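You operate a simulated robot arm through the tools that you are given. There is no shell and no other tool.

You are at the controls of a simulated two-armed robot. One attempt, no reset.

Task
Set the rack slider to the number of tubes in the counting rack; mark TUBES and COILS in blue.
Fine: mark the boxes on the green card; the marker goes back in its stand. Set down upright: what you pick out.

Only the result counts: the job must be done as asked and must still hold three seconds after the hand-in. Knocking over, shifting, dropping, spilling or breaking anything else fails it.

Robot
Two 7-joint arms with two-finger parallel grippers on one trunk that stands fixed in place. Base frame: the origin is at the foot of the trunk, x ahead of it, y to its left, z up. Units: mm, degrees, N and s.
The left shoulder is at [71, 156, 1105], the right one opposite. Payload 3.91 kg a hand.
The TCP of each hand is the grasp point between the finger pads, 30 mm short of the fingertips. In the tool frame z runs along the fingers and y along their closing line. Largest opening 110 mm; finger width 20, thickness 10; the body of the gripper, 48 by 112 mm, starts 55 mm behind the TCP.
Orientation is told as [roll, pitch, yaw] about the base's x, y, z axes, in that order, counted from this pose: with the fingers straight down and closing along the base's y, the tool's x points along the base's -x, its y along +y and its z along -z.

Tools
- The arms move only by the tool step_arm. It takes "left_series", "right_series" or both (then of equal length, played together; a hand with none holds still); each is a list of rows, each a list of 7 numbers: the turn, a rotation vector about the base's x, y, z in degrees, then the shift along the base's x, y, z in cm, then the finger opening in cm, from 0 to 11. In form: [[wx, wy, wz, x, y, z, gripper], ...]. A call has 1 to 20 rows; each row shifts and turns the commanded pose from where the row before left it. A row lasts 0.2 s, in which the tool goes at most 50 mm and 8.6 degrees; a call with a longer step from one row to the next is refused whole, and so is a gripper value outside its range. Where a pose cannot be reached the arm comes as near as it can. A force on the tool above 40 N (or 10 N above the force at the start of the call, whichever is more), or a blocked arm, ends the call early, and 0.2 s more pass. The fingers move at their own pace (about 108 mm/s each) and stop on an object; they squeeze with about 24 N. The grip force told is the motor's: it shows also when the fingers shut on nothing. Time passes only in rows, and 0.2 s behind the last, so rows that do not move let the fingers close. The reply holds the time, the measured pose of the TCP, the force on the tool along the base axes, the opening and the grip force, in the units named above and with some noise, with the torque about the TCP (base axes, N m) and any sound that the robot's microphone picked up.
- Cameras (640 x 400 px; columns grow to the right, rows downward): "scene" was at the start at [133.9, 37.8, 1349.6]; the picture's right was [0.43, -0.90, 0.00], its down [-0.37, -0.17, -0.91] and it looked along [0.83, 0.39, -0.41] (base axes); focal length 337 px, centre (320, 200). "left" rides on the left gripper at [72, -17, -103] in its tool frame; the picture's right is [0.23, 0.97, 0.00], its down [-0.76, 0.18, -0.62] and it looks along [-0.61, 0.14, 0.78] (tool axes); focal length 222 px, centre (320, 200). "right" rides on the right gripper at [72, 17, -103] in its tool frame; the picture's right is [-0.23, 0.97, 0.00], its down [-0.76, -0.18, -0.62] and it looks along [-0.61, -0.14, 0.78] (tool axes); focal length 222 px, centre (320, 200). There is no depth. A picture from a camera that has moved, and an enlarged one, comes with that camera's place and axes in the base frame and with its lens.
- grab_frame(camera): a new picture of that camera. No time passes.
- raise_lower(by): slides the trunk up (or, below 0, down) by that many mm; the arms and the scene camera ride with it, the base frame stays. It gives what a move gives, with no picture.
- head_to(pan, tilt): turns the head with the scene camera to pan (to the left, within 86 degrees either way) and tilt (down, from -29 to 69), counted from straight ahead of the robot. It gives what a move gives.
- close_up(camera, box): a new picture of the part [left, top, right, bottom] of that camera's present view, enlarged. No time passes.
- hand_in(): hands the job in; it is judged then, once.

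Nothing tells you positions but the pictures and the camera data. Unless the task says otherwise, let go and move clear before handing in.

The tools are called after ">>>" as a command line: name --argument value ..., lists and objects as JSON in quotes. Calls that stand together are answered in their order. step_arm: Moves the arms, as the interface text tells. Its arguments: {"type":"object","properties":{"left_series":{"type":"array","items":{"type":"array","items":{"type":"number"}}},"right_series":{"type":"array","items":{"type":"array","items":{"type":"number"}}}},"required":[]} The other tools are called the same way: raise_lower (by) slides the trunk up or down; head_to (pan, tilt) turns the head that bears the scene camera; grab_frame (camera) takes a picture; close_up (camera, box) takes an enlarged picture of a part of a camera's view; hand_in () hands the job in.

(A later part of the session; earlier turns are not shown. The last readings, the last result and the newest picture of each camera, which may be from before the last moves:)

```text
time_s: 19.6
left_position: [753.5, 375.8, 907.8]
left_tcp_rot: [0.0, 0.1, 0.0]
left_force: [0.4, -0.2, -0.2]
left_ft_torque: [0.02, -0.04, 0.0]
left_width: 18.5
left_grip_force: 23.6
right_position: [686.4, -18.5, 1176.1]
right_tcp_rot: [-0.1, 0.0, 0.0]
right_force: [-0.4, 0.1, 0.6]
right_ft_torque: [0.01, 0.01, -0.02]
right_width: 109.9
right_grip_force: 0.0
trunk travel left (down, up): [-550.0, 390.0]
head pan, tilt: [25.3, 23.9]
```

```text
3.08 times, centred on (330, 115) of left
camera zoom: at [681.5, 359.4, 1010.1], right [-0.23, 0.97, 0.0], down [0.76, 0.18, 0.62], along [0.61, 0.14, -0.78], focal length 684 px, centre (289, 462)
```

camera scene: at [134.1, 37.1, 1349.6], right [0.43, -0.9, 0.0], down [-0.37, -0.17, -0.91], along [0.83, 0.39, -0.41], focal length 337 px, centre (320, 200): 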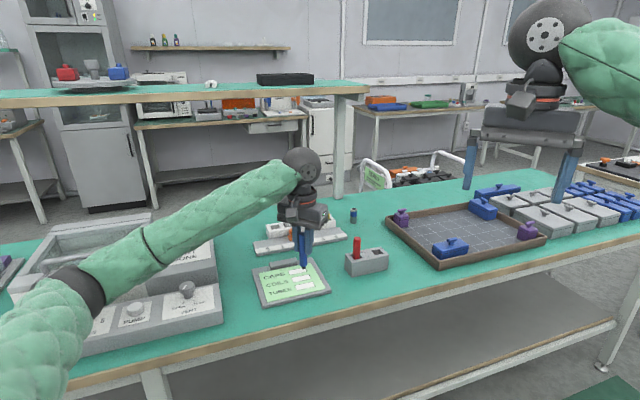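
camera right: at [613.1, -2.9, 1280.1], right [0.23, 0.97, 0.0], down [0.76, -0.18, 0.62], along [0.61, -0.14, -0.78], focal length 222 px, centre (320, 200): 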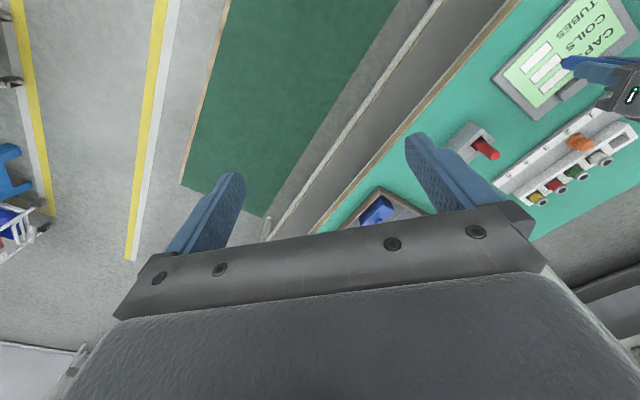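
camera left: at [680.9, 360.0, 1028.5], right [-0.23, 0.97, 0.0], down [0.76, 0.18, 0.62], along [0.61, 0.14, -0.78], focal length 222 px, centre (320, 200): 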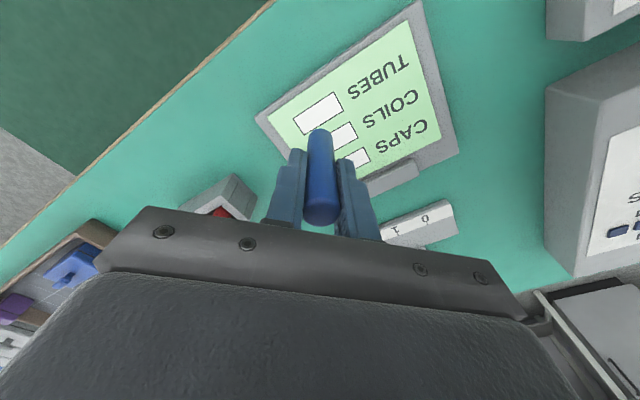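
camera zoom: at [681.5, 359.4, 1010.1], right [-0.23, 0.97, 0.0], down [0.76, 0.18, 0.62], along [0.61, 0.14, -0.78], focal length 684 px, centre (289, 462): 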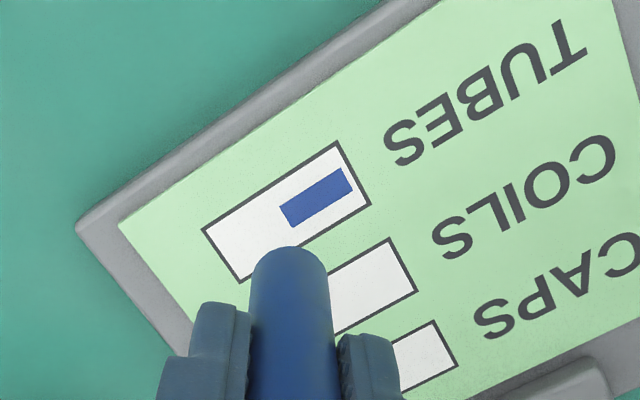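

A blue bar now shows in the TUBES box, covering its left part. I'll make one firmer stroke along the box to see whether the mark grows.

>>> step_arm --left_series '[[0, 0, 0, 0.7, -0.7, -1.5, 1.0], [0, 0, 0, 0, 0, -1.5, 1.0], [0, 0, 0, 0, 0, -0.7, 1.0], [0, 0, 0, 0, 0, -0.1, 1.0], [0, 0, 0, 0, 0, -0.1, 1.0], [0, 0, 0, 0, 0, -0.1, 1.0], [0, 0, 0, 0, 0, 0, 1.0]]'

>>> close_up --camera "scene" --box '[265, 240, 345, 310]'

```text
time_s: 21.2
left_position: [760.8, 367.2, 869.1]
left_tcp_rot: [0.0, 0.1, 0.0]
left_force: [0.4, -2.6, 12.6]
left_ft_torque: [-0.25, -0.05, -0.02]
left_width: 18.8
left_grip_force: 24.1
right_position: [685.0, -18.9, 1177.0]
right_tcp_rot: [0.0, 0.0, 0.1]
right_force: [-0.2, -1.1, 0.3]
right_ft_torque: [0.02, 0.02, -0.01]
right_width: 109.8
right_grip_force: 0.0
trunk travel left (down, up): [-550.0, 390.0]
head pan, tilt: [25.3, 23.9]
```

```text
5.71 times, centred on (305, 275) of scene
camera zoom: at [133.2, 37.2, 1349.8], right [0.43, -0.9, 0.0], down [-0.37, -0.17, -0.91], along [0.83, 0.39, -0.41], focal length 1925 px, centre (406, -229)
```

zoom: 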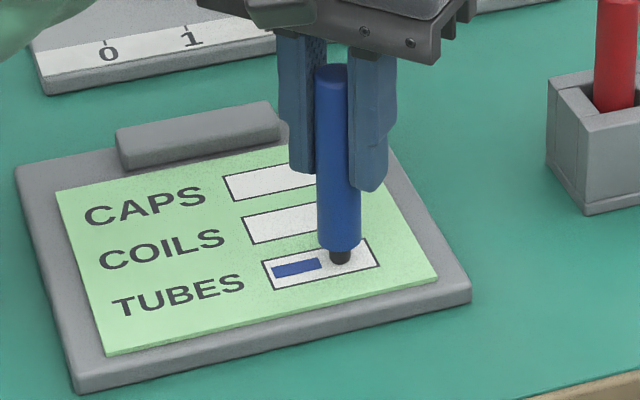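

Contact is at about 12 N on the right part of the box. I'll drag the stroke and compare.

>>> step_arm --left_series '[[0, 0, 0, -0.2, 0.2, 0, 1.0], [0, 0, 0, -0.2, 0.2, 0, 1.0], [0, 0, 0, -0.2, 0.2, 0, 1.0], [0, 0, 0, -0.2, 0.2, 0, 1.0], [0, 0, 0, -0.2, 0.2, 0, 1.0], [0, 0, 0, -0.2, 0.2, 0, 1.0], [0, 0, 0, -0.2, 0.2, 0, 1.0]]'

>>> step_arm --left_series '[[0, 0, 0, 0, 0, 1, 1.0], [0, 0, 0, 0, 0, 3, 1.0], [0, 0, 0, 0, 0, 0, 1.0]]'

>>> close_up --camera "scene" --box '[265, 240, 345, 310]'

>>> close_up --camera "left" --box '[260, 50, 400, 180]'

```text
time_s: 22.8
left_position: [746.8, 382.3, 868.5]
left_tcp_rot: [0.0, 0.0, 0.1]
left_force: [2.8, -2.5, 10.6]
left_ft_torque: [-0.19, -0.16, 0.02]
left_width: 19.2
left_grip_force: 24.0
right_position: [685.5, -19.7, 1177.1]
right_tcp_rot: [0.0, -0.1, 0.1]
right_force: [0.4, 0.3, -0.2]
right_ft_torque: [-0.01, 0.01, 0.01]
right_width: 109.9
right_grip_force: 0.1
trunk travel left (down, up): [-550.0, 390.0]
head pan, tilt: [25.3, 23.9]
```

```text
time_s: 23.6
left_position: [747.3, 384.5, 909.2]
left_tcp_rot: [0.0, 0.0, 0.0]
left_force: [0.6, -0.3, 0.9]
left_ft_torque: [-0.01, 0.02, 0.02]
left_width: 19.1
left_grip_force: 23.5
right_position: [686.2, -19.0, 1175.8]
right_tcp_rot: [0.0, 0.2, 0.1]
right_force: [-0.1, -0.1, -0.9]
right_ft_torque: [0.0, 0.0, 0.03]
right_width: 109.9
right_grip_force: 0.2
trunk travel left (down, up): [-550.0, 390.0]
head pan, tilt: [25.3, 23.9]
```

```text
5.71 times, centred on (305, 275) of scene
camera zoom: at [134.5, 37.9, 1349.4], right [0.43, -0.9, 0.0], down [-0.37, -0.17, -0.91], along [0.83, 0.39, -0.41], focal length 1925 px, centre (406, -229)
```

zoom: 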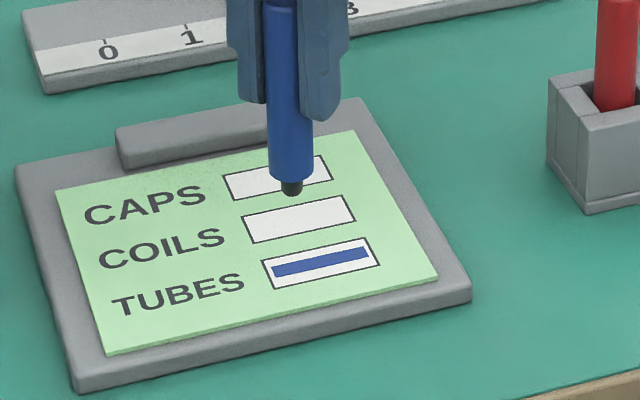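

```text
3.08 times, centred on (330, 115) of left
camera zoom: at [675.4, 368.1, 1011.5], right [-0.23, 0.97, 0.0], down [0.76, 0.18, 0.62], along [0.61, 0.14, -0.78], focal length 684 px, centre (289, 462)
```

zoom: 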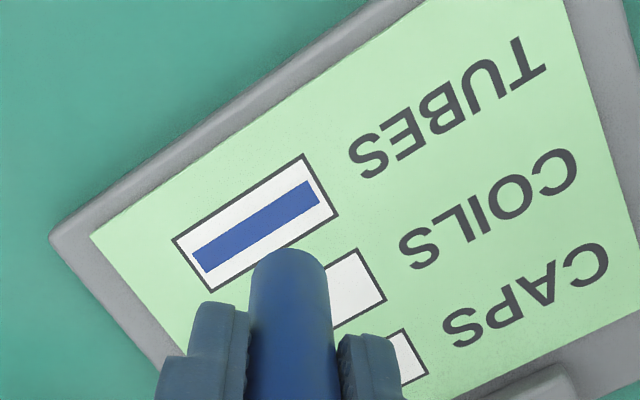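

The TUBES mark is now a full-length bar. I'll do the same with COILS, whose centre is offset about (24.5, 24.5) mm from TUBES.

>>> step_arm --left_series '[[0, 0, 0, 3.86, 1.05, 0, 1.0], [0, 0, 0, 0, 0, -1.5, 1.0], [0, 0, 0, 0, 0, -1.2, 1.0], [0, 0, 0, 0, 0, -0.4, 1.0], [0, 0, 0, 0, 0, 0, 1.0]]'

>>> close_up --camera "scene" --box '[265, 240, 345, 310]'

>>> close_up --camera "left" --box '[260, 50, 400, 180]'

>>> close_up --camera "right" --box '[490, 0, 640, 120]'

```text
time_s: 24.8
left_position: [784.7, 391.7, 880.1]
left_tcp_rot: [0.1, 0.0, 0.0]
left_force: [0.2, -0.5, -0.4]
left_ft_torque: [0.0, 0.0, 0.01]
left_width: 18.9
left_grip_force: 24.0
right_position: [684.9, -20.9, 1176.5]
right_tcp_rot: [0.1, 0.0, 0.0]
right_force: [0.5, -0.8, -0.3]
right_ft_torque: [0.0, 0.02, 0.01]
right_width: 110.2
right_grip_force: 0.0
trunk travel left (down, up): [-550.0, 390.0]
head pan, tilt: [25.3, 23.9]
```

```text
5.71 times, centred on (305, 275) of scene
camera zoom: at [132.4, 35.1, 1349.8], right [0.43, -0.9, 0.0], down [-0.37, -0.17, -0.91], along [0.83, 0.39, -0.4], focal length 1925 px, centre (406, -229)
```

zoom: 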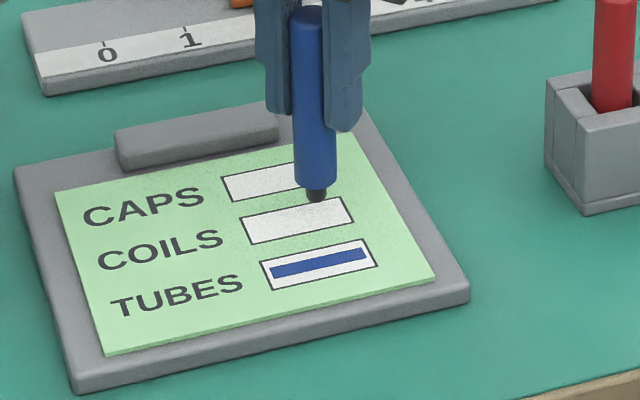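

```text
3.08 times, centred on (330, 115) of left
camera zoom: at [711.8, 374.7, 982.0], right [-0.23, 0.97, 0.0], down [0.76, 0.18, 0.62], along [0.61, 0.14, -0.78], focal length 684 px, centre (289, 462)
```

zoom: 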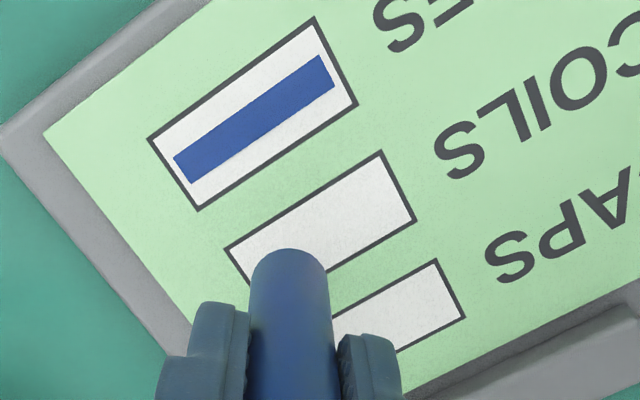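

```text
3.33 times, centred on (565, 60) of right
camera zoom: at [611.5, -4.8, 1280.9], right [0.23, 0.97, 0.0], down [0.76, -0.18, 0.62], along [0.61, -0.14, -0.78], focal length 740 px, centre (-497, 667)
```

zoom: 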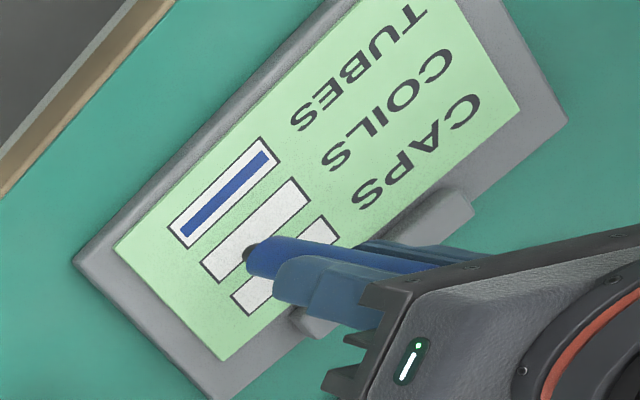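

The tip is lined up over COILS just as it was for TUBES. I'll press down to the same height and drag the stroke back and forth.

>>> step_arm --left_series '[[0, 0, 0, 0, 0, -0.5, 1.0], [0, 0, 0, 0, 0, -0.1, 1.0], [0, 0, 0, 0, 0, -0.1, 1.0], [0, 0, 0, 0, 0, -0.1, 1.0], [0, 0, 0, 0, 0, -0.1, 1.0], [0, 0, 0, 0, 0, 0, 1.0]]'

>>> close_up --camera "scene" --box '[265, 240, 345, 310]'

```text
time_s: 26.2
left_position: [784.8, 393.0, 868.7]
left_tcp_rot: [0.0, 0.0, 0.0]
left_force: [1.2, 0.1, -0.8]
left_ft_torque: [0.02, 0.0, 0.02]
left_width: 19.1
left_grip_force: 24.0
right_position: [685.8, -19.2, 1177.2]
right_tcp_rot: [0.0, 0.0, 0.0]
right_force: [-0.2, 0.0, 0.3]
right_ft_torque: [-0.02, 0.0, 0.01]
right_width: 109.8
right_grip_force: 0.1
trunk travel left (down, up): [-550.0, 390.0]
head pan, tilt: [25.3, 23.9]
```

```text
5.71 times, centred on (305, 275) of scene
camera zoom: at [133.0, 36.4, 1349.7], right [0.43, -0.9, 0.0], down [-0.37, -0.17, -0.91], along [0.83, 0.39, -0.41], focal length 1925 px, centre (406, -229)
```

zoom: 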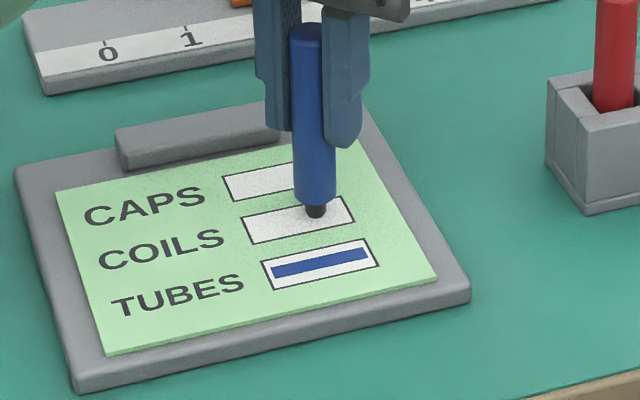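

There's no contact yet, as the marker has slid up slightly in the grip. I'll go down a little more.

>>> step_arm --left_series '[[0, 0, 0, 0, 0, -0.1, 1.0], [0, 0, 0, 0, 0, -0.1, 1.0], [0, 0, 0, 0, 0, 0, 1.0]]'

```text
time_s: 27.0
left_position: [785.1, 393.0, 867.7]
left_tcp_rot: [0.0, -0.2, 0.0]
left_force: [0.2, -0.6, 16.6]
left_ft_torque: [-0.05, 0.03, 0.01]
left_width: 18.9
left_grip_force: 23.9
right_position: [684.5, -20.2, 1176.4]
right_tcp_rot: [-0.1, 0.0, 0.0]
right_force: [-0.1, 0.1, 0.1]
right_ft_torque: [-0.01, 0.0, 0.01]
right_width: 110.1
right_grip_force: 0.0
trunk travel left (down, up): [-550.0, 390.0]
head pan, tilt: [25.3, 23.9]
```

Contact is at about 16 N inside COILS. I'll drag the stroke along the box.

>>> step_arm --left_series '[[0, 0, 0, -0.2, 0.2, 0, 1.0], [0, 0, 0, -0.2, 0.2, 0, 1.0], [0, 0, 0, -0.2, 0.2, 0, 1.0], [0, 0, 0, -0.2, 0.2, 0, 1.0], [0, 0, 0, -0.2, 0.2, 0, 1.0], [0, 0, 0, -0.2, 0.2, 0, 1.0], [0, 0, 0, -0.2, 0.2, 0, 1.0]]'

>>> close_up --camera "scene" --box '[265, 240, 345, 310]'

>>> close_up --camera "left" --box '[260, 50, 400, 180]'

```text
time_s: 28.6
left_position: [770.8, 404.5, 868.6]
left_tcp_rot: [-0.1, -0.1, 0.0]
left_force: [2.6, -5.2, 18.3]
left_ft_torque: [-0.37, -0.19, 0.0]
left_width: 18.9
left_grip_force: 24.4
right_position: [683.8, -19.8, 1175.9]
right_tcp_rot: [0.0, -0.1, 0.0]
right_force: [0.0, -0.8, 0.3]
right_ft_torque: [0.0, 0.01, -0.01]
right_width: 109.9
right_grip_force: 0.0
trunk travel left (down, up): [-550.0, 390.0]
head pan, tilt: [25.3, 23.9]
```

```text
5.71 times, centred on (305, 275) of scene
camera zoom: at [132.7, 36.5, 1349.8], right [0.43, -0.9, 0.0], down [-0.37, -0.17, -0.91], along [0.83, 0.39, -0.4], focal length 1925 px, centre (406, -229)
```

zoom: 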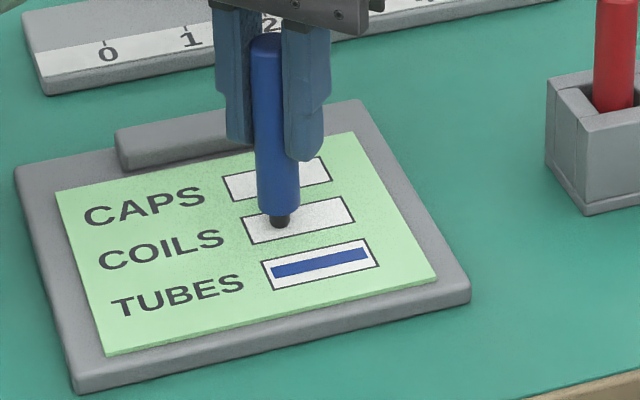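

```text
3.08 times, centred on (330, 115) of left
camera zoom: at [698.2, 388.7, 970.2], right [-0.23, 0.97, 0.0], down [0.76, 0.18, 0.62], along [0.61, 0.14, -0.78], focal length 684 px, centre (289, 462)
```

zoom: 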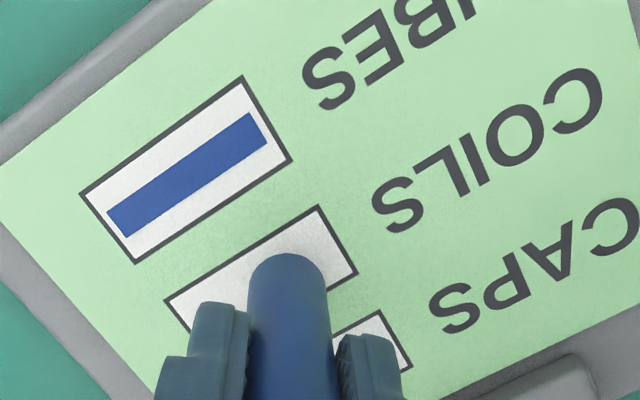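

I'll drag the stroke back the other way, then lift to see the mark.

>>> step_arm --left_series '[[0, 0, 0, 0.2, -0.2, 0, 1.0], [0, 0, 0, 0.2, -0.2, 0, 1.0], [0, 0, 0, 0.2, -0.2, 0, 1.0], [0, 0, 0, 0.2, -0.2, 0, 1.0], [0, 0, 0, 0.2, -0.2, 0, 1.0], [0, 0, 0, 0.2, -0.2, 0, 1.0], [0, 0, 0, 0.2, -0.2, 0, 1.0]]'

>>> step_arm --left_series '[[0, 0, 0, 0, 0, 1, 1.0], [0, 0, 0, 0, 0, 3, 1.0], [0, 0, 0, 0, 0, 0, 1.0]]'

>>> close_up --camera "scene" --box '[265, 240, 345, 310]'

>>> close_up --camera "left" --box '[260, 50, 400, 180]'

```text
time_s: 30.2
left_position: [785.4, 393.5, 868.0]
left_tcp_rot: [0.0, 0.0, -0.1]
left_force: [-2.0, 2.9, 13.9]
left_ft_torque: [0.19, 0.17, 0.0]
left_width: 19.2
left_grip_force: 23.5
right_position: [685.2, -19.9, 1177.5]
right_tcp_rot: [0.0, 0.0, 0.0]
right_force: [-0.1, -0.4, 0.0]
right_ft_torque: [-0.01, 0.03, 0.01]
right_width: 109.8
right_grip_force: 0.1
trunk travel left (down, up): [-550.0, 390.0]
head pan, tilt: [25.3, 23.9]
```

```text
time_s: 31.0
left_position: [785.9, 393.7, 908.9]
left_tcp_rot: [-0.1, 0.0, 0.0]
left_force: [0.3, 0.4, -0.1]
left_ft_torque: [0.0, 0.01, 0.03]
left_width: 19.1
left_grip_force: 24.0
right_position: [686.6, -19.0, 1176.1]
right_tcp_rot: [0.0, 0.0, 0.0]
right_force: [-0.1, 0.3, -0.7]
right_ft_torque: [0.01, 0.03, 0.01]
right_width: 109.8
right_grip_force: 0.0
trunk travel left (down, up): [-550.0, 390.0]
head pan, tilt: [25.3, 23.9]
```

```text
5.71 times, centred on (305, 275) of scene
camera zoom: at [134.4, 37.6, 1349.5], right [0.43, -0.9, 0.0], down [-0.37, -0.17, -0.91], along [0.83, 0.39, -0.41], focal length 1925 px, centre (406, -229)
```

zoom: 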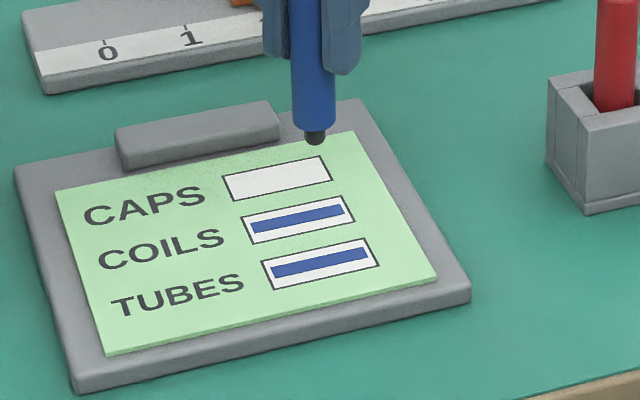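

```text
3.08 times, centred on (330, 115) of left
camera zoom: at [713.3, 376.7, 1010.3], right [-0.23, 0.97, 0.0], down [0.76, 0.18, 0.62], along [0.61, 0.14, -0.78], focal length 684 px, centre (289, 462)
```

zoom: 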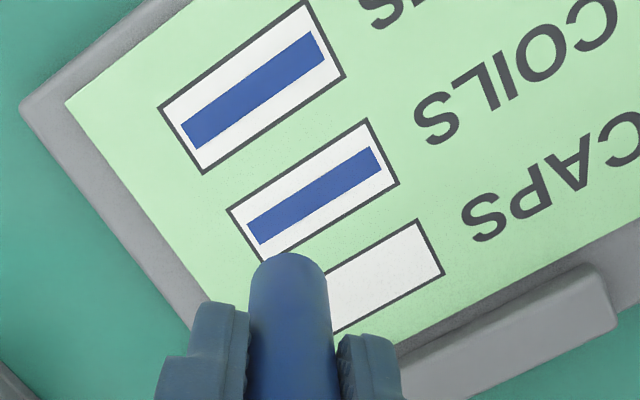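

Both marks are complete. I'll carry the marker back high over the red one to above its slot and check alignment.

>>> step_arm --left_series '[[0, 0, 0, 0, 0, 4, 1.0], [0, 0, 0, 0, 0, 4, 1.0], [0, 0, 0, 0, 0, 2, 1.0], [0, 0, 0, 2.503, -2.555, 0, 1.0], [0, 0, 0, 2.503, -2.555, 0, 1.0], [0, 0, 0, 2.503, -2.555, 0, 1.0], [0, 0, 0, 2.503, -2.555, 0, 1.0], [0, 0, 0, 2.503, -2.555, 0, 1.0], [0, 0, 0, 2.505, -2.555, 0, 1.0], [0, 0, 0, 0, 0, -4, 1.0], [0, 0, 0, 0, 0, -1.5, 1.0], [0, 0, 0, 0, 0, 0, 1.0], [0, 0, 0, 0, 0, 0, 1.0]]'

>>> close_up --camera "left" --box '[240, 60, 420, 230]'

>>> close_up --camera "scene" --box '[325, 190, 435, 290]'

>>> grab_frame --camera "right"

```text
time_s: 33.8
left_position: [936.4, 238.5, 952.7]
left_tcp_rot: [-0.1, 0.0, 0.0]
left_force: [0.0, -0.3, -0.3]
left_ft_torque: [0.03, 0.0, 0.02]
left_width: 19.2
left_grip_force: 23.9
right_position: [686.9, -19.3, 1175.9]
right_tcp_rot: [0.0, 0.0, -0.1]
right_force: [0.0, -0.3, 0.1]
right_ft_torque: [0.01, -0.02, -0.04]
right_width: 110.1
right_grip_force: 0.1
trunk travel left (down, up): [-550.0, 390.0]
head pan, tilt: [25.3, 23.9]
```

```text
2.35 times, centred on (330, 145) of left
camera zoom: at [863.2, 222.1, 1054.1], right [-0.23, 0.97, 0.0], down [0.76, 0.18, 0.62], along [0.61, 0.14, -0.78], focal length 523 px, centre (296, 329)
```

zoom: 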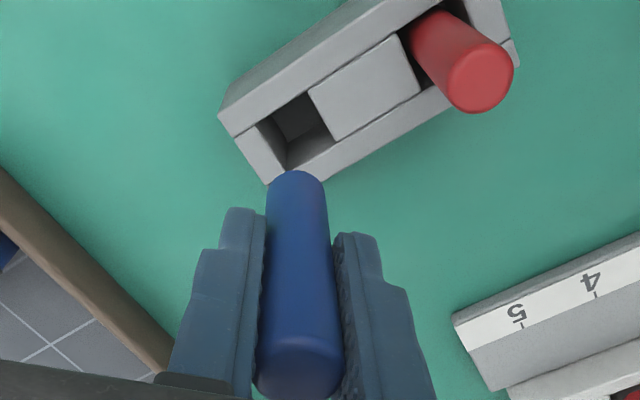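

```text
4.00 times, centred on (380, 240) of scene
camera zoom: at [134.2, 37.2, 1349.6], right [0.43, -0.9, 0.0], down [-0.37, -0.17, -0.91], along [0.83, 0.39, -0.41], focal length 1348 px, centre (80, 40)
```

zoom: 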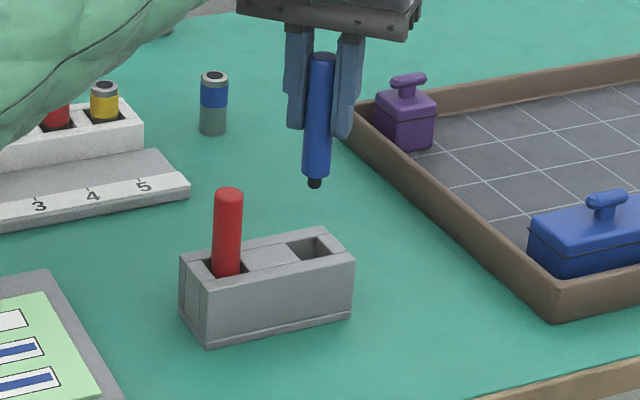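

```text
taken
camera right: at [613.2, -2.7, 1280.0], right [0.23, 0.97, 0.0], down [0.76, -0.18, 0.62], along [0.61, -0.14, -0.78], focal length 222 px, centre (320, 200)
```

right: 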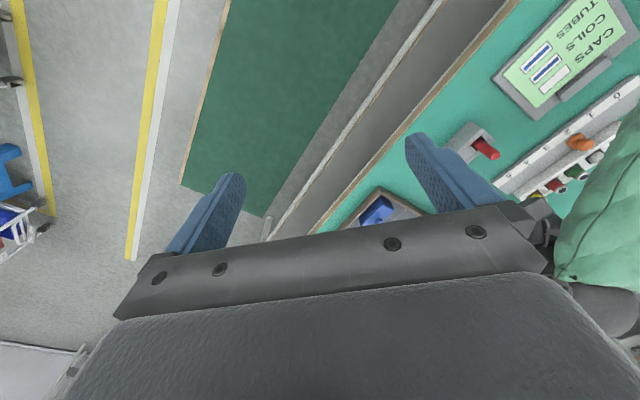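

The slot's centre measures (938, 240), which matches the recorded pose. I'll lower the marker slowly into the hole, checking forces.

>>> step_arm --left_series '[[0, 0, 0, 0, 0, -2, 1.0], [0, 0, 0, 0, 0, -2, 1.0], [0, 0, 0, 0, 0, -1.5, 1.0], [0, 0, 0, 0, 0, -0.7, 1.0], [0, 0, 0, 0, 0, -0.5, 1.0], [0, 0, 0, 0, 0, -0.5, 1.0], [0, 0, 0, 0, 0, 0, 1.0]]'

>>> close_up --camera "left" --box '[240, 60, 420, 230]'

>>> close_up --camera "scene" --box '[325, 190, 435, 290]'

```text
time_s: 35.4
left_position: [936.8, 239.4, 881.5]
left_tcp_rot: [0.1, 0.0, -0.1]
left_force: [-0.2, -0.3, 0.2]
left_ft_torque: [0.01, 0.01, -0.02]
left_width: 19.2
left_grip_force: 24.4
right_position: [685.3, -19.2, 1177.2]
right_tcp_rot: [0.1, 0.0, 0.0]
right_force: [-0.2, 0.7, 0.1]
right_ft_torque: [-0.01, -0.04, -0.02]
right_width: 110.2
right_grip_force: 0.0
trunk travel left (down, up): [-550.0, 390.0]
head pan, tilt: [25.3, 23.9]
```

```text
2.35 times, centred on (330, 145) of left
camera zoom: at [864.0, 222.7, 982.9], right [-0.23, 0.97, 0.0], down [0.76, 0.18, 0.62], along [0.61, 0.14, -0.78], focal length 523 px, centre (296, 329)
```

zoom: 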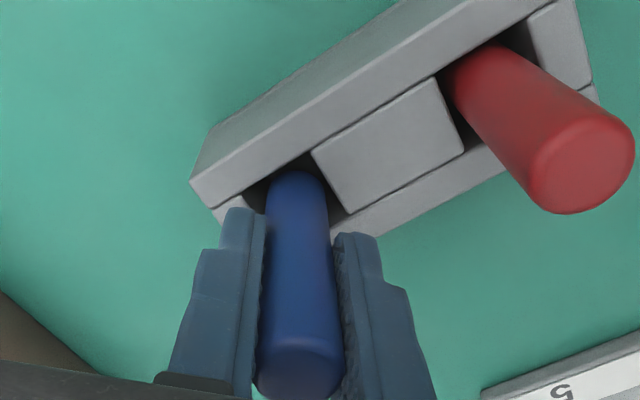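

```text
4.00 times, centred on (380, 240) of scene
camera zoom: at [134.1, 37.5, 1349.6], right [0.43, -0.9, 0.0], down [-0.37, -0.17, -0.91], along [0.83, 0.39, -0.41], focal length 1348 px, centre (80, 40)
```

zoom: 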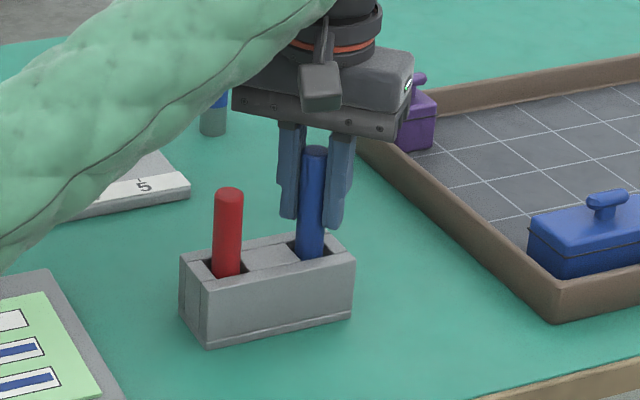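

The tip has entered the hole freely. I'll continue down to the bottom in smaller steps.

>>> step_arm --left_series '[[0, 0, 0, 0, 0, -0.5, 1.0], [0, 0, 0, 0, 0, -0.5, 1.0], [0, 0, 0, 0, 0, -0.5, 1.0], [0, 0, 0, 0, 0, -0.3, 1.0], [0, 0, 0, 0, 0, -0.2, 1.0], [0, 0, 0, 0, 0, 0, 1.0]]'

>>> close_up --camera "scene" --box '[325, 190, 435, 290]'

```text
time_s: 36.8
left_position: [936.4, 238.2, 860.8]
left_tcp_rot: [0.0, 0.0, 0.0]
left_force: [1.1, -0.3, 5.4]
left_ft_torque: [-0.03, -0.03, -0.03]
left_width: 18.8
left_grip_force: 24.0
right_position: [685.7, -19.4, 1175.6]
right_tcp_rot: [-0.1, 0.0, 0.0]
right_force: [-0.1, -0.6, 0.2]
right_ft_torque: [0.02, -0.01, 0.02]
right_width: 109.9
right_grip_force: 0.0
trunk travel left (down, up): [-550.0, 390.0]
head pan, tilt: [25.3, 23.9]
```

```text
4.00 times, centred on (380, 240) of scene
camera zoom: at [133.7, 37.4, 1349.7], right [0.43, -0.9, 0.0], down [-0.37, -0.17, -0.91], along [0.83, 0.39, -0.41], focal length 1348 px, centre (80, 40)
```

zoom: 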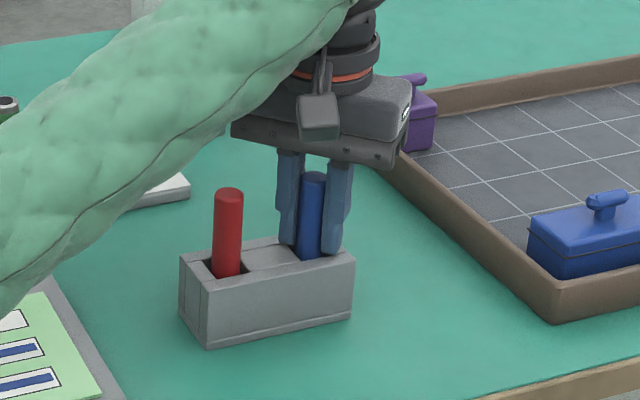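

The marker is seated: its top is back at its original height and there is a light 5 N contact. I'll open the fingers and rise.

>>> step_arm --left_series '[[0, 0, 0, 0, 0, 0, 2.4], [0, 0, 0, 0, 0, 0, 3.5], [0, 0, 0, 0, 0, 0, 6], [0, 0, 0, 0, 0, 1, 6], [0, 0, 0, 0, 0, 3, 6], [0, 0, 0, 0, 0, 4, 6], [0, 0, 0, 0, 0, 4, 6], [0, 0, 0, 0, 0, 2, 6], [0, 0, 0, 0, 0, 0, 6]]'

>>> grab_frame --camera "left"

>>> close_up --camera "scene" --box '[240, 200, 400, 310]'

```text
time_s: 38.8
left_position: [937.7, 240.1, 1001.2]
left_tcp_rot: [0.0, 0.1, -0.2]
left_force: [0.3, 0.3, -0.1]
left_ft_torque: [0.01, -0.03, 0.02]
left_width: 59.7
left_grip_force: 0.1
right_position: [686.2, -19.9, 1176.0]
right_tcp_rot: [0.0, 0.0, 0.1]
right_force: [-0.2, 0.0, -0.4]
right_ft_torque: [0.01, 0.02, 0.03]
right_width: 110.0
right_grip_force: 0.1
trunk travel left (down, up): [-550.0, 390.0]
head pan, tilt: [25.3, 23.9]
```

```text
taken
camera left: at [864.5, 223.8, 1102.5], right [-0.23, 0.97, 0.0], down [0.76, 0.18, 0.62], along [0.61, 0.14, -0.78], focal length 222 px, centre (320, 200)
```

left: 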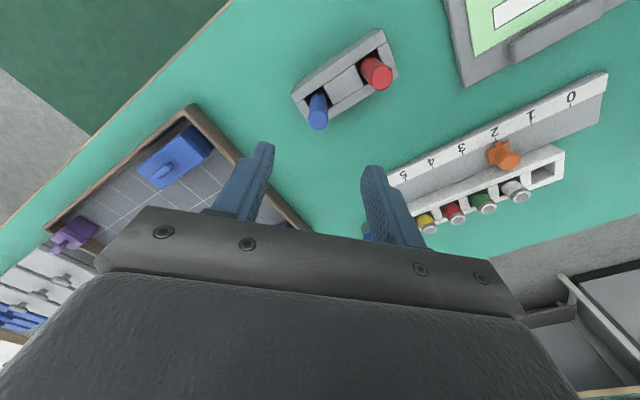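

```text
3.64 times, centred on (320, 255) of scene
camera zoom: at [134.2, 37.6, 1349.5], right [0.43, -0.9, 0.0], down [-0.37, -0.17, -0.91], along [0.83, 0.39, -0.41], focal length 1225 px, centre (320, 0)
```

zoom: 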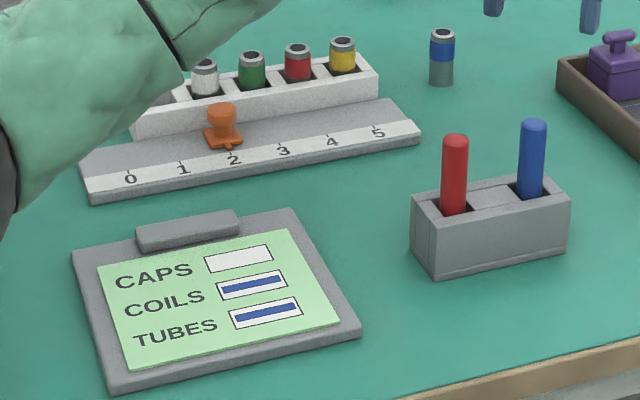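

The marker is back and the card shows both marks, with nothing shifted. Next is the slider: I'll enlarge views to locate its knob and scale precisely.

>>> close_up --camera "left" --box '[370, 60, 620, 250]'

>>> close_up --camera "scene" --box '[245, 205, 365, 260]'

>>> close_up --camera "right" --box '[490, 70, 640, 220]'

```text
2.11 times, centred on (495, 155) of left
camera zoom: at [864.5, 223.8, 1102.5], right [-0.23, 0.97, 0.0], down [0.76, 0.18, 0.62], along [0.61, 0.14, -0.78], focal length 468 px, centre (-48, 295)
```

zoom: 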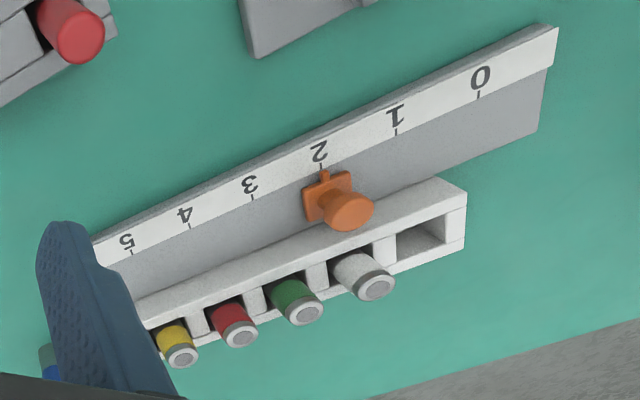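

```text
5.33 times, centred on (305, 232) of scene
camera zoom: at [134.2, 37.6, 1349.5], right [0.43, -0.9, 0.0], down [-0.37, -0.17, -0.91], along [0.83, 0.39, -0.41], focal length 1797 px, centre (400, 27)
```

zoom: 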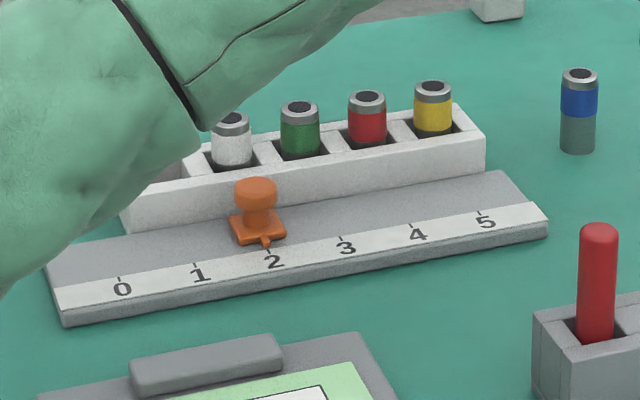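

```text
2.67 times, centred on (565, 145) of right
camera zoom: at [613.2, -2.3, 1280.0], right [0.23, 0.97, 0.0], down [0.76, -0.18, 0.62], along [0.61, -0.14, -0.78], focal length 592 px, centre (-333, 347)
```

zoom: 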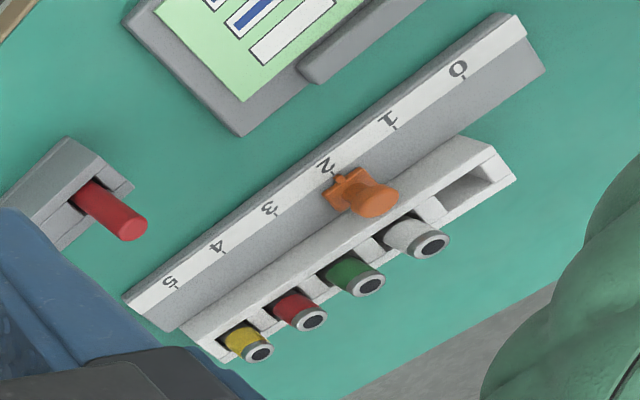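

The knob top is near (951, 517, 827), the ticks run along (0.71, −0.70) at about 44.4 mm each, and position 4 for the knob is about (1015, 455). That is far for a straight-down tool, so I'll yaw 45° and tilt the fingers outward while moving over the rack.

>>> step_arm --left_series '[[0, 0, 7.45, -0.4, 3.5, 0, 6], [0, 0, 7.45, -0.4, 3.5, 0, 6], [0, 0, 7.45, -0.4, 3.5, 0, 6], [0, 0, 7.45, -0.4, 3.5, 0, 6], [0, 0, 7.45, -0.4, 3.5, 0, 6], [0, 0, 7.45, -0.4, 3.5, 0, 6], [0, 0, 0, 0, 0, 0, 6]]'

>>> grab_frame --camera "scene"

>>> grab_frame --camera "left"

```text
time_s: 40.4
left_position: [912.1, 447.4, 998.8]
left_tcp_rot: [0.0, 0.1, 44.7]
left_force: [0.2, 0.3, -0.4]
left_ft_torque: [0.05, 0.03, 0.03]
left_width: 59.9
left_grip_force: 0.1
right_position: [687.5, -19.8, 1175.9]
right_tcp_rot: [0.0, 0.0, 0.0]
right_force: [-0.6, 0.4, 1.2]
right_ft_torque: [0.03, -0.02, 0.01]
right_width: 110.0
right_grip_force: 0.1
trunk travel left (down, up): [-550.0, 390.0]
head pan, tilt: [25.3, 23.9]
```

```text
taken
camera scene: at [134.4, 36.9, 1349.6], right [0.43, -0.9, 0.0], down [-0.37, -0.17, -0.91], along [0.83, 0.39, -0.41], focal length 337 px, centre (320, 200)
```

scene: 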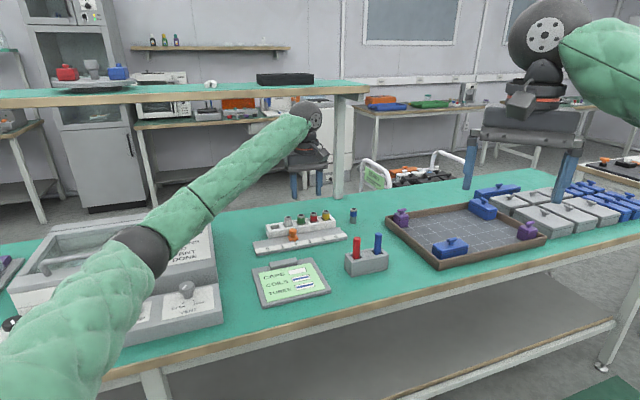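

```text
taken
camera left: at [872.2, 385.1, 1102.0], right [-0.85, 0.53, 0.0], down [0.42, 0.66, 0.62], along [0.33, 0.53, -0.78], focal length 222 px, centre (320, 200)
```

left: 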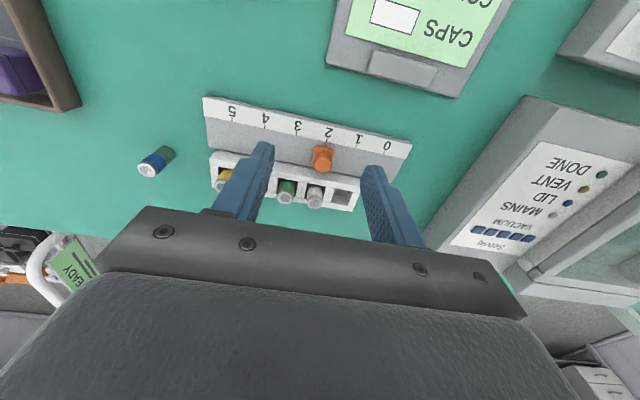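

The hand is yawed along the rail. Next I'll tilt the fingers 45° outward while moving over the knob at a safe height.

>>> step_arm --left_series '[[5.33, -5.27, 0, 0.43, 0.9, -0.5, 6], [5.33, -5.27, 0, 0.43, 0.9, -0.5, 6], [5.33, -5.27, 0, 0.43, 0.9, -0.5, 6], [5.33, -5.27, 0, 0.43, 0.9, -0.5, 6], [5.33, -5.27, 0, 0.43, 0.9, -0.5, 6], [5.33, -5.27, 0, 0.43, 0.9, -0.5, 6], [0, 0, 0, 0, 0, 0, 6]]'

>>> grab_frame --camera "scene"

>>> grab_frame --camera "left"

>>> grab_frame --camera "right"

```text
time_s: 42.0
left_position: [938.2, 504.6, 970.3]
left_tcp_rot: [0.7, -45.0, 44.4]
left_force: [0.0, -0.4, -0.1]
left_ft_torque: [-0.03, -0.02, 0.01]
left_width: 60.3
left_grip_force: 0.0
right_position: [685.8, -20.5, 1176.1]
right_tcp_rot: [-0.1, 0.1, 0.0]
right_force: [-0.4, 0.1, -0.5]
right_ft_torque: [-0.05, -0.02, 0.0]
right_width: 110.1
right_grip_force: 0.0
trunk travel left (down, up): [-550.0, 390.0]
head pan, tilt: [25.3, 23.9]
```

```text
taken
camera scene: at [133.9, 37.4, 1349.6], right [0.43, -0.9, 0.0], down [-0.37, -0.17, -0.91], along [0.83, 0.39, -0.41], focal length 337 px, centre (320, 200)
```

scene: 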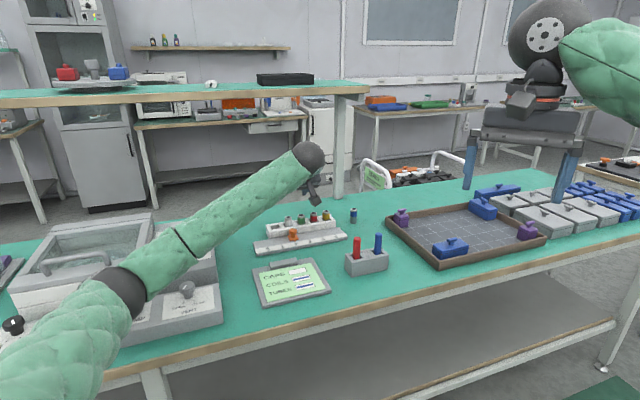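

```text
taken
camera left: at [861.4, 403.9, 990.8], right [-0.8, 0.58, -0.15], down [-0.05, 0.19, 0.98], along [0.6, 0.79, -0.12], focal length 222 px, centre (320, 200)
```

left: 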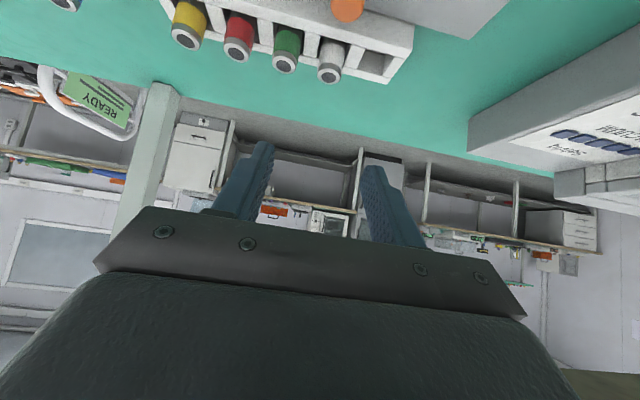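

```text
taken
camera right: at [613.0, -2.6, 1280.2], right [0.23, 0.97, 0.0], down [0.76, -0.18, 0.62], along [0.61, -0.14, -0.78], focal length 222 px, centre (320, 200)
```

right: 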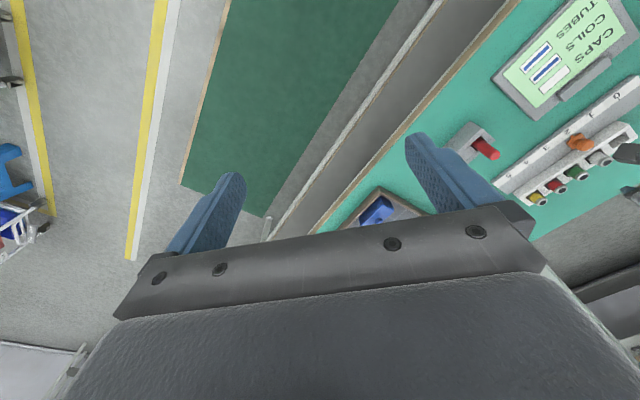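

The tilted pose is reached. I'll lower straight down toward the knob in stages, checking views on the way.

>>> step_arm --left_series '[[0, 0, 0, 0, 0, -3, 6], [0, 0, 0, 0, 0, -3, 6], [0, 0, 0, 0, 0, -3, 6], [0, 0, 0, 0, 0, 0, 6]]'

>>> grab_frame --camera "scene"

>>> grab_frame --camera "left"

>>> close_up --camera "right" --box '[490, 70, 640, 220]'

```text
time_s: 43.2
left_position: [933.4, 510.8, 921.9]
left_tcp_rot: [0.0, -47.6, 46.0]
left_force: [0.0, -0.6, 0.2]
left_ft_torque: [0.0, 0.0, 0.02]
left_width: 60.1
left_grip_force: 0.2
right_position: [678.5, -34.0, 1179.8]
right_tcp_rot: [0.6, -0.3, 0.0]
right_force: [0.7, -0.3, 0.8]
right_ft_torque: [0.04, 0.04, 0.02]
right_width: 110.2
right_grip_force: 0.0
trunk travel left (down, up): [-550.0, 390.0]
head pan, tilt: [25.3, 23.9]
stopped in row 4 (left hand): the arm was blocked; the commanded pose is now the measured one
```

```text
taken
camera scene: at [127.7, 22.4, 1351.6], right [0.43, -0.91, -0.01], down [-0.36, -0.16, -0.92], along [0.83, 0.39, -0.4], focal length 337 px, centre (320, 200)
```

scene: 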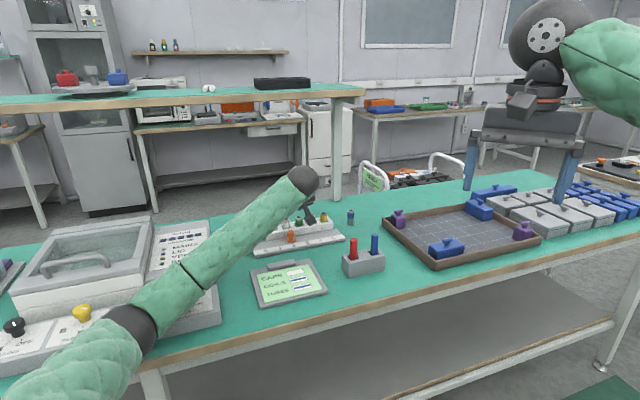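

```text
taken
camera left: at [858.8, 408.6, 938.4], right [-0.81, 0.57, -0.17], down [-0.09, 0.16, 0.98], along [0.58, 0.81, -0.08], focal length 222 px, centre (320, 200)
```

left: 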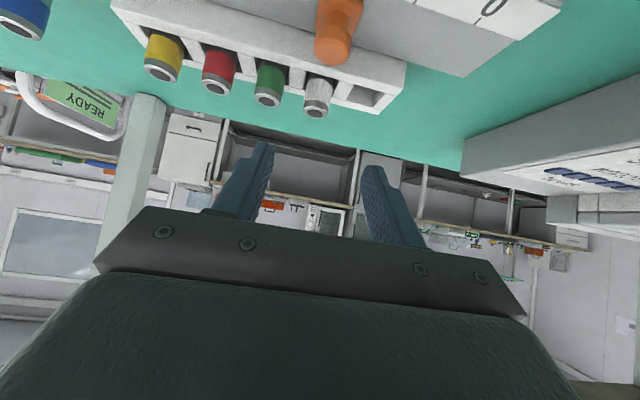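

```text
2.67 times, centred on (565, 145) of right
camera zoom: at [605.5, -18.7, 1283.3], right [0.23, 0.97, 0.01], down [0.76, -0.18, 0.62], along [0.61, -0.13, -0.78], focal length 592 px, centre (-333, 347)
```

zoom: 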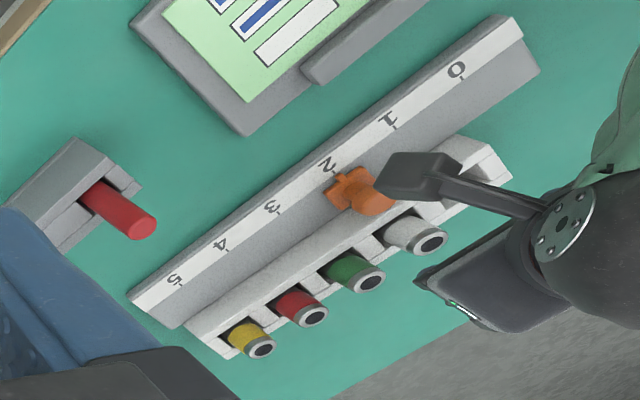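

The arm was blocked and the trunk flexed: my forearm or elbow seems to have touched the vacuum unit or bench edge. I'll back straight up along the way I came and inspect.

>>> step_arm --left_series '[[0, 0, 0, 0.1, -0.1, 1.5, 6], [0, 0, 0, 0.2, -0.2, 2, 6], [0, 0, 0, 0.2, -0.3, 2, 6], [0, 0, 0, 0, 0, 0, 6]]'

>>> grab_frame --camera "scene"

>>> head_to --pan 45 --tilt 45

>>> grab_frame --camera "scene"

```text
time_s: 44.2
left_position: [937.3, 493.6, 966.7]
left_tcp_rot: [-0.1, -47.1, 45.1]
left_force: [1.8, -3.2, 2.5]
left_ft_torque: [0.07, 0.21, 0.26]
left_width: 60.0
left_grip_force: 0.0
right_position: [671.9, -37.1, 1185.3]
right_tcp_rot: [0.3, -0.9, -0.8]
right_force: [0.7, -0.7, 0.5]
right_ft_torque: [-0.01, 0.08, -0.02]
right_width: 109.6
right_grip_force: 0.0
trunk travel left (down, up): [-550.0, 390.0]
head pan, tilt: [25.3, 23.9]
```

```text
taken
camera scene: at [106.9, 38.3, 1350.4], right [0.45, -0.89, 0.0], down [-0.35, -0.18, -0.92], along [0.82, 0.41, -0.39], focal length 337 px, centre (320, 200)
```

scene: 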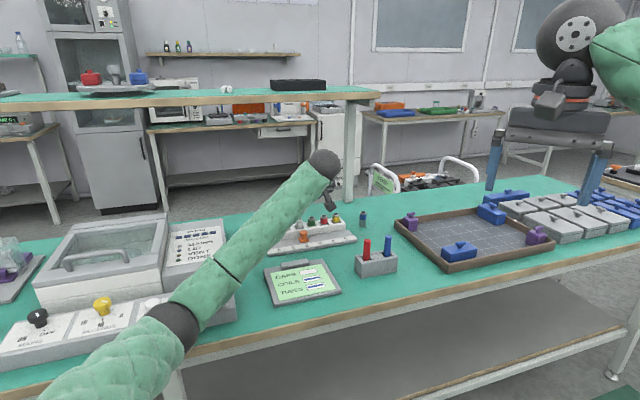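

```text
time_s: 45.0
left_position: [938.9, 492.3, 971.8]
left_tcp_rot: [0.1, -47.3, 45.3]
left_force: [-0.2, 0.7, 1.2]
left_ft_torque: [0.01, -0.03, -0.09]
left_width: 60.2
left_grip_force: 0.1
right_position: [675.0, -36.7, 1183.1]
right_tcp_rot: [0.8, -0.5, 0.0]
right_force: [0.1, 0.6, -0.2]
right_ft_torque: [0.0, 0.0, -0.01]
right_width: 109.9
right_grip_force: 0.1
trunk travel left (down, up): [-550.0, 390.0]
head pan, tilt: [45.0, 45.0]
```

```text
taken
camera scene: at [97.4, 30.7, 1319.6], right [0.7, -0.71, -0.01], down [-0.5, -0.49, -0.72], along [0.51, 0.51, -0.69], focal length 337 px, centre (320, 200)
```

scene: 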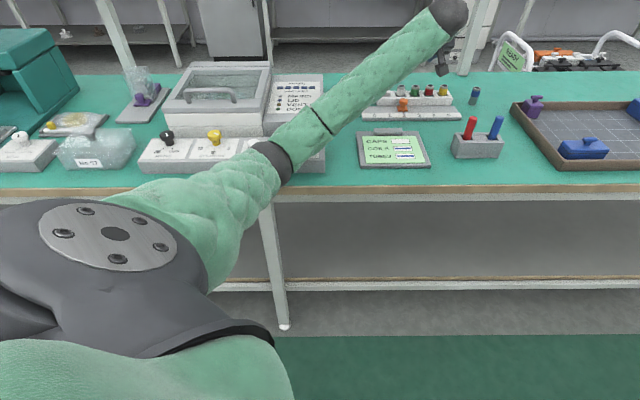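

The trunk still looks slightly deflected, so contact persists somewhere on the arm. I'll look closely around the elbow.

>>> close_up --camera "scene" --box '[120, 60, 440, 260]'

>>> grab_frame --camera "right"

```text
2.00 times, centred on (280, 160) of scene
camera zoom: at [97.4, 30.7, 1319.6], right [0.7, -0.71, -0.01], down [-0.5, -0.49, -0.72], along [0.51, 0.51, -0.69], focal length 674 px, centre (400, 280)
```

zoom: 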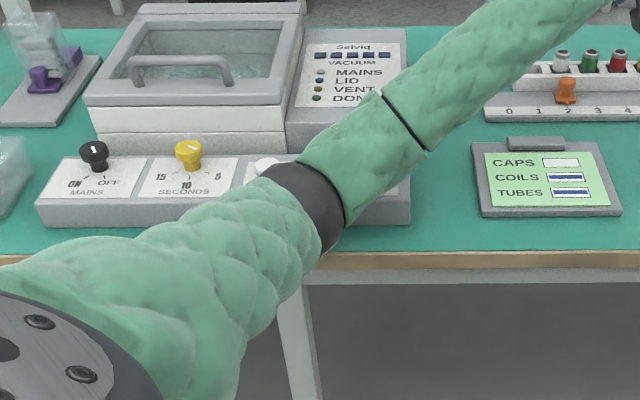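

```text
taken
camera right: at [600.6, -22.1, 1286.4], right [0.23, 0.97, 0.02], down [0.76, -0.19, 0.63], along [0.61, -0.13, -0.78], focal length 222 px, centre (320, 200)
```

right: 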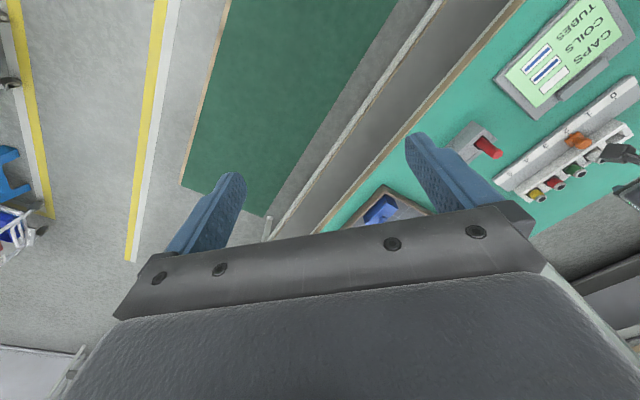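

The trunk leans back along the direction away from the bench, so the elbow is probably pressing the control panel's front. I'll reverse the tilt while rising to free it, watching the right hand's reading as the flex indicator.

>>> step_arm --left_series '[[-3, 3, 0, 0, 0, 1.5, 6], [-5, 5, 0, 0, 0, 2, 6], [-5, 5, 0, 0, 0, 2, 6], [0, 0, 0, 0, 0, 0, 6]]'

>>> close_up --camera "scene" --box '[120, 60, 440, 260]'

```text
time_s: 46.0
left_position: [941.1, 509.1, 1009.5]
left_tcp_rot: [0.4, -27.7, 45.5]
left_force: [-0.1, 0.6, -0.4]
left_ft_torque: [0.03, 0.02, 0.02]
left_width: 59.9
left_grip_force: 0.0
right_position: [684.5, -21.4, 1174.6]
right_tcp_rot: [0.1, 0.1, 0.1]
right_force: [-0.2, -0.9, -0.6]
right_ft_torque: [0.03, 0.05, -0.01]
right_width: 110.0
right_grip_force: 0.0
trunk travel left (down, up): [-550.0, 390.0]
head pan, tilt: [45.0, 45.0]
```

```text
2.00 times, centred on (280, 160) of scene
camera zoom: at [109.6, 55.6, 1316.9], right [0.71, -0.71, 0.0], down [-0.5, -0.5, -0.71], along [0.5, 0.5, -0.71], focal length 674 px, centre (400, 280)
```

zoom: 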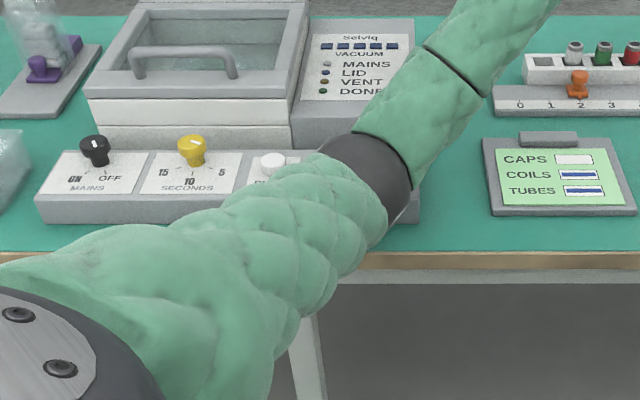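

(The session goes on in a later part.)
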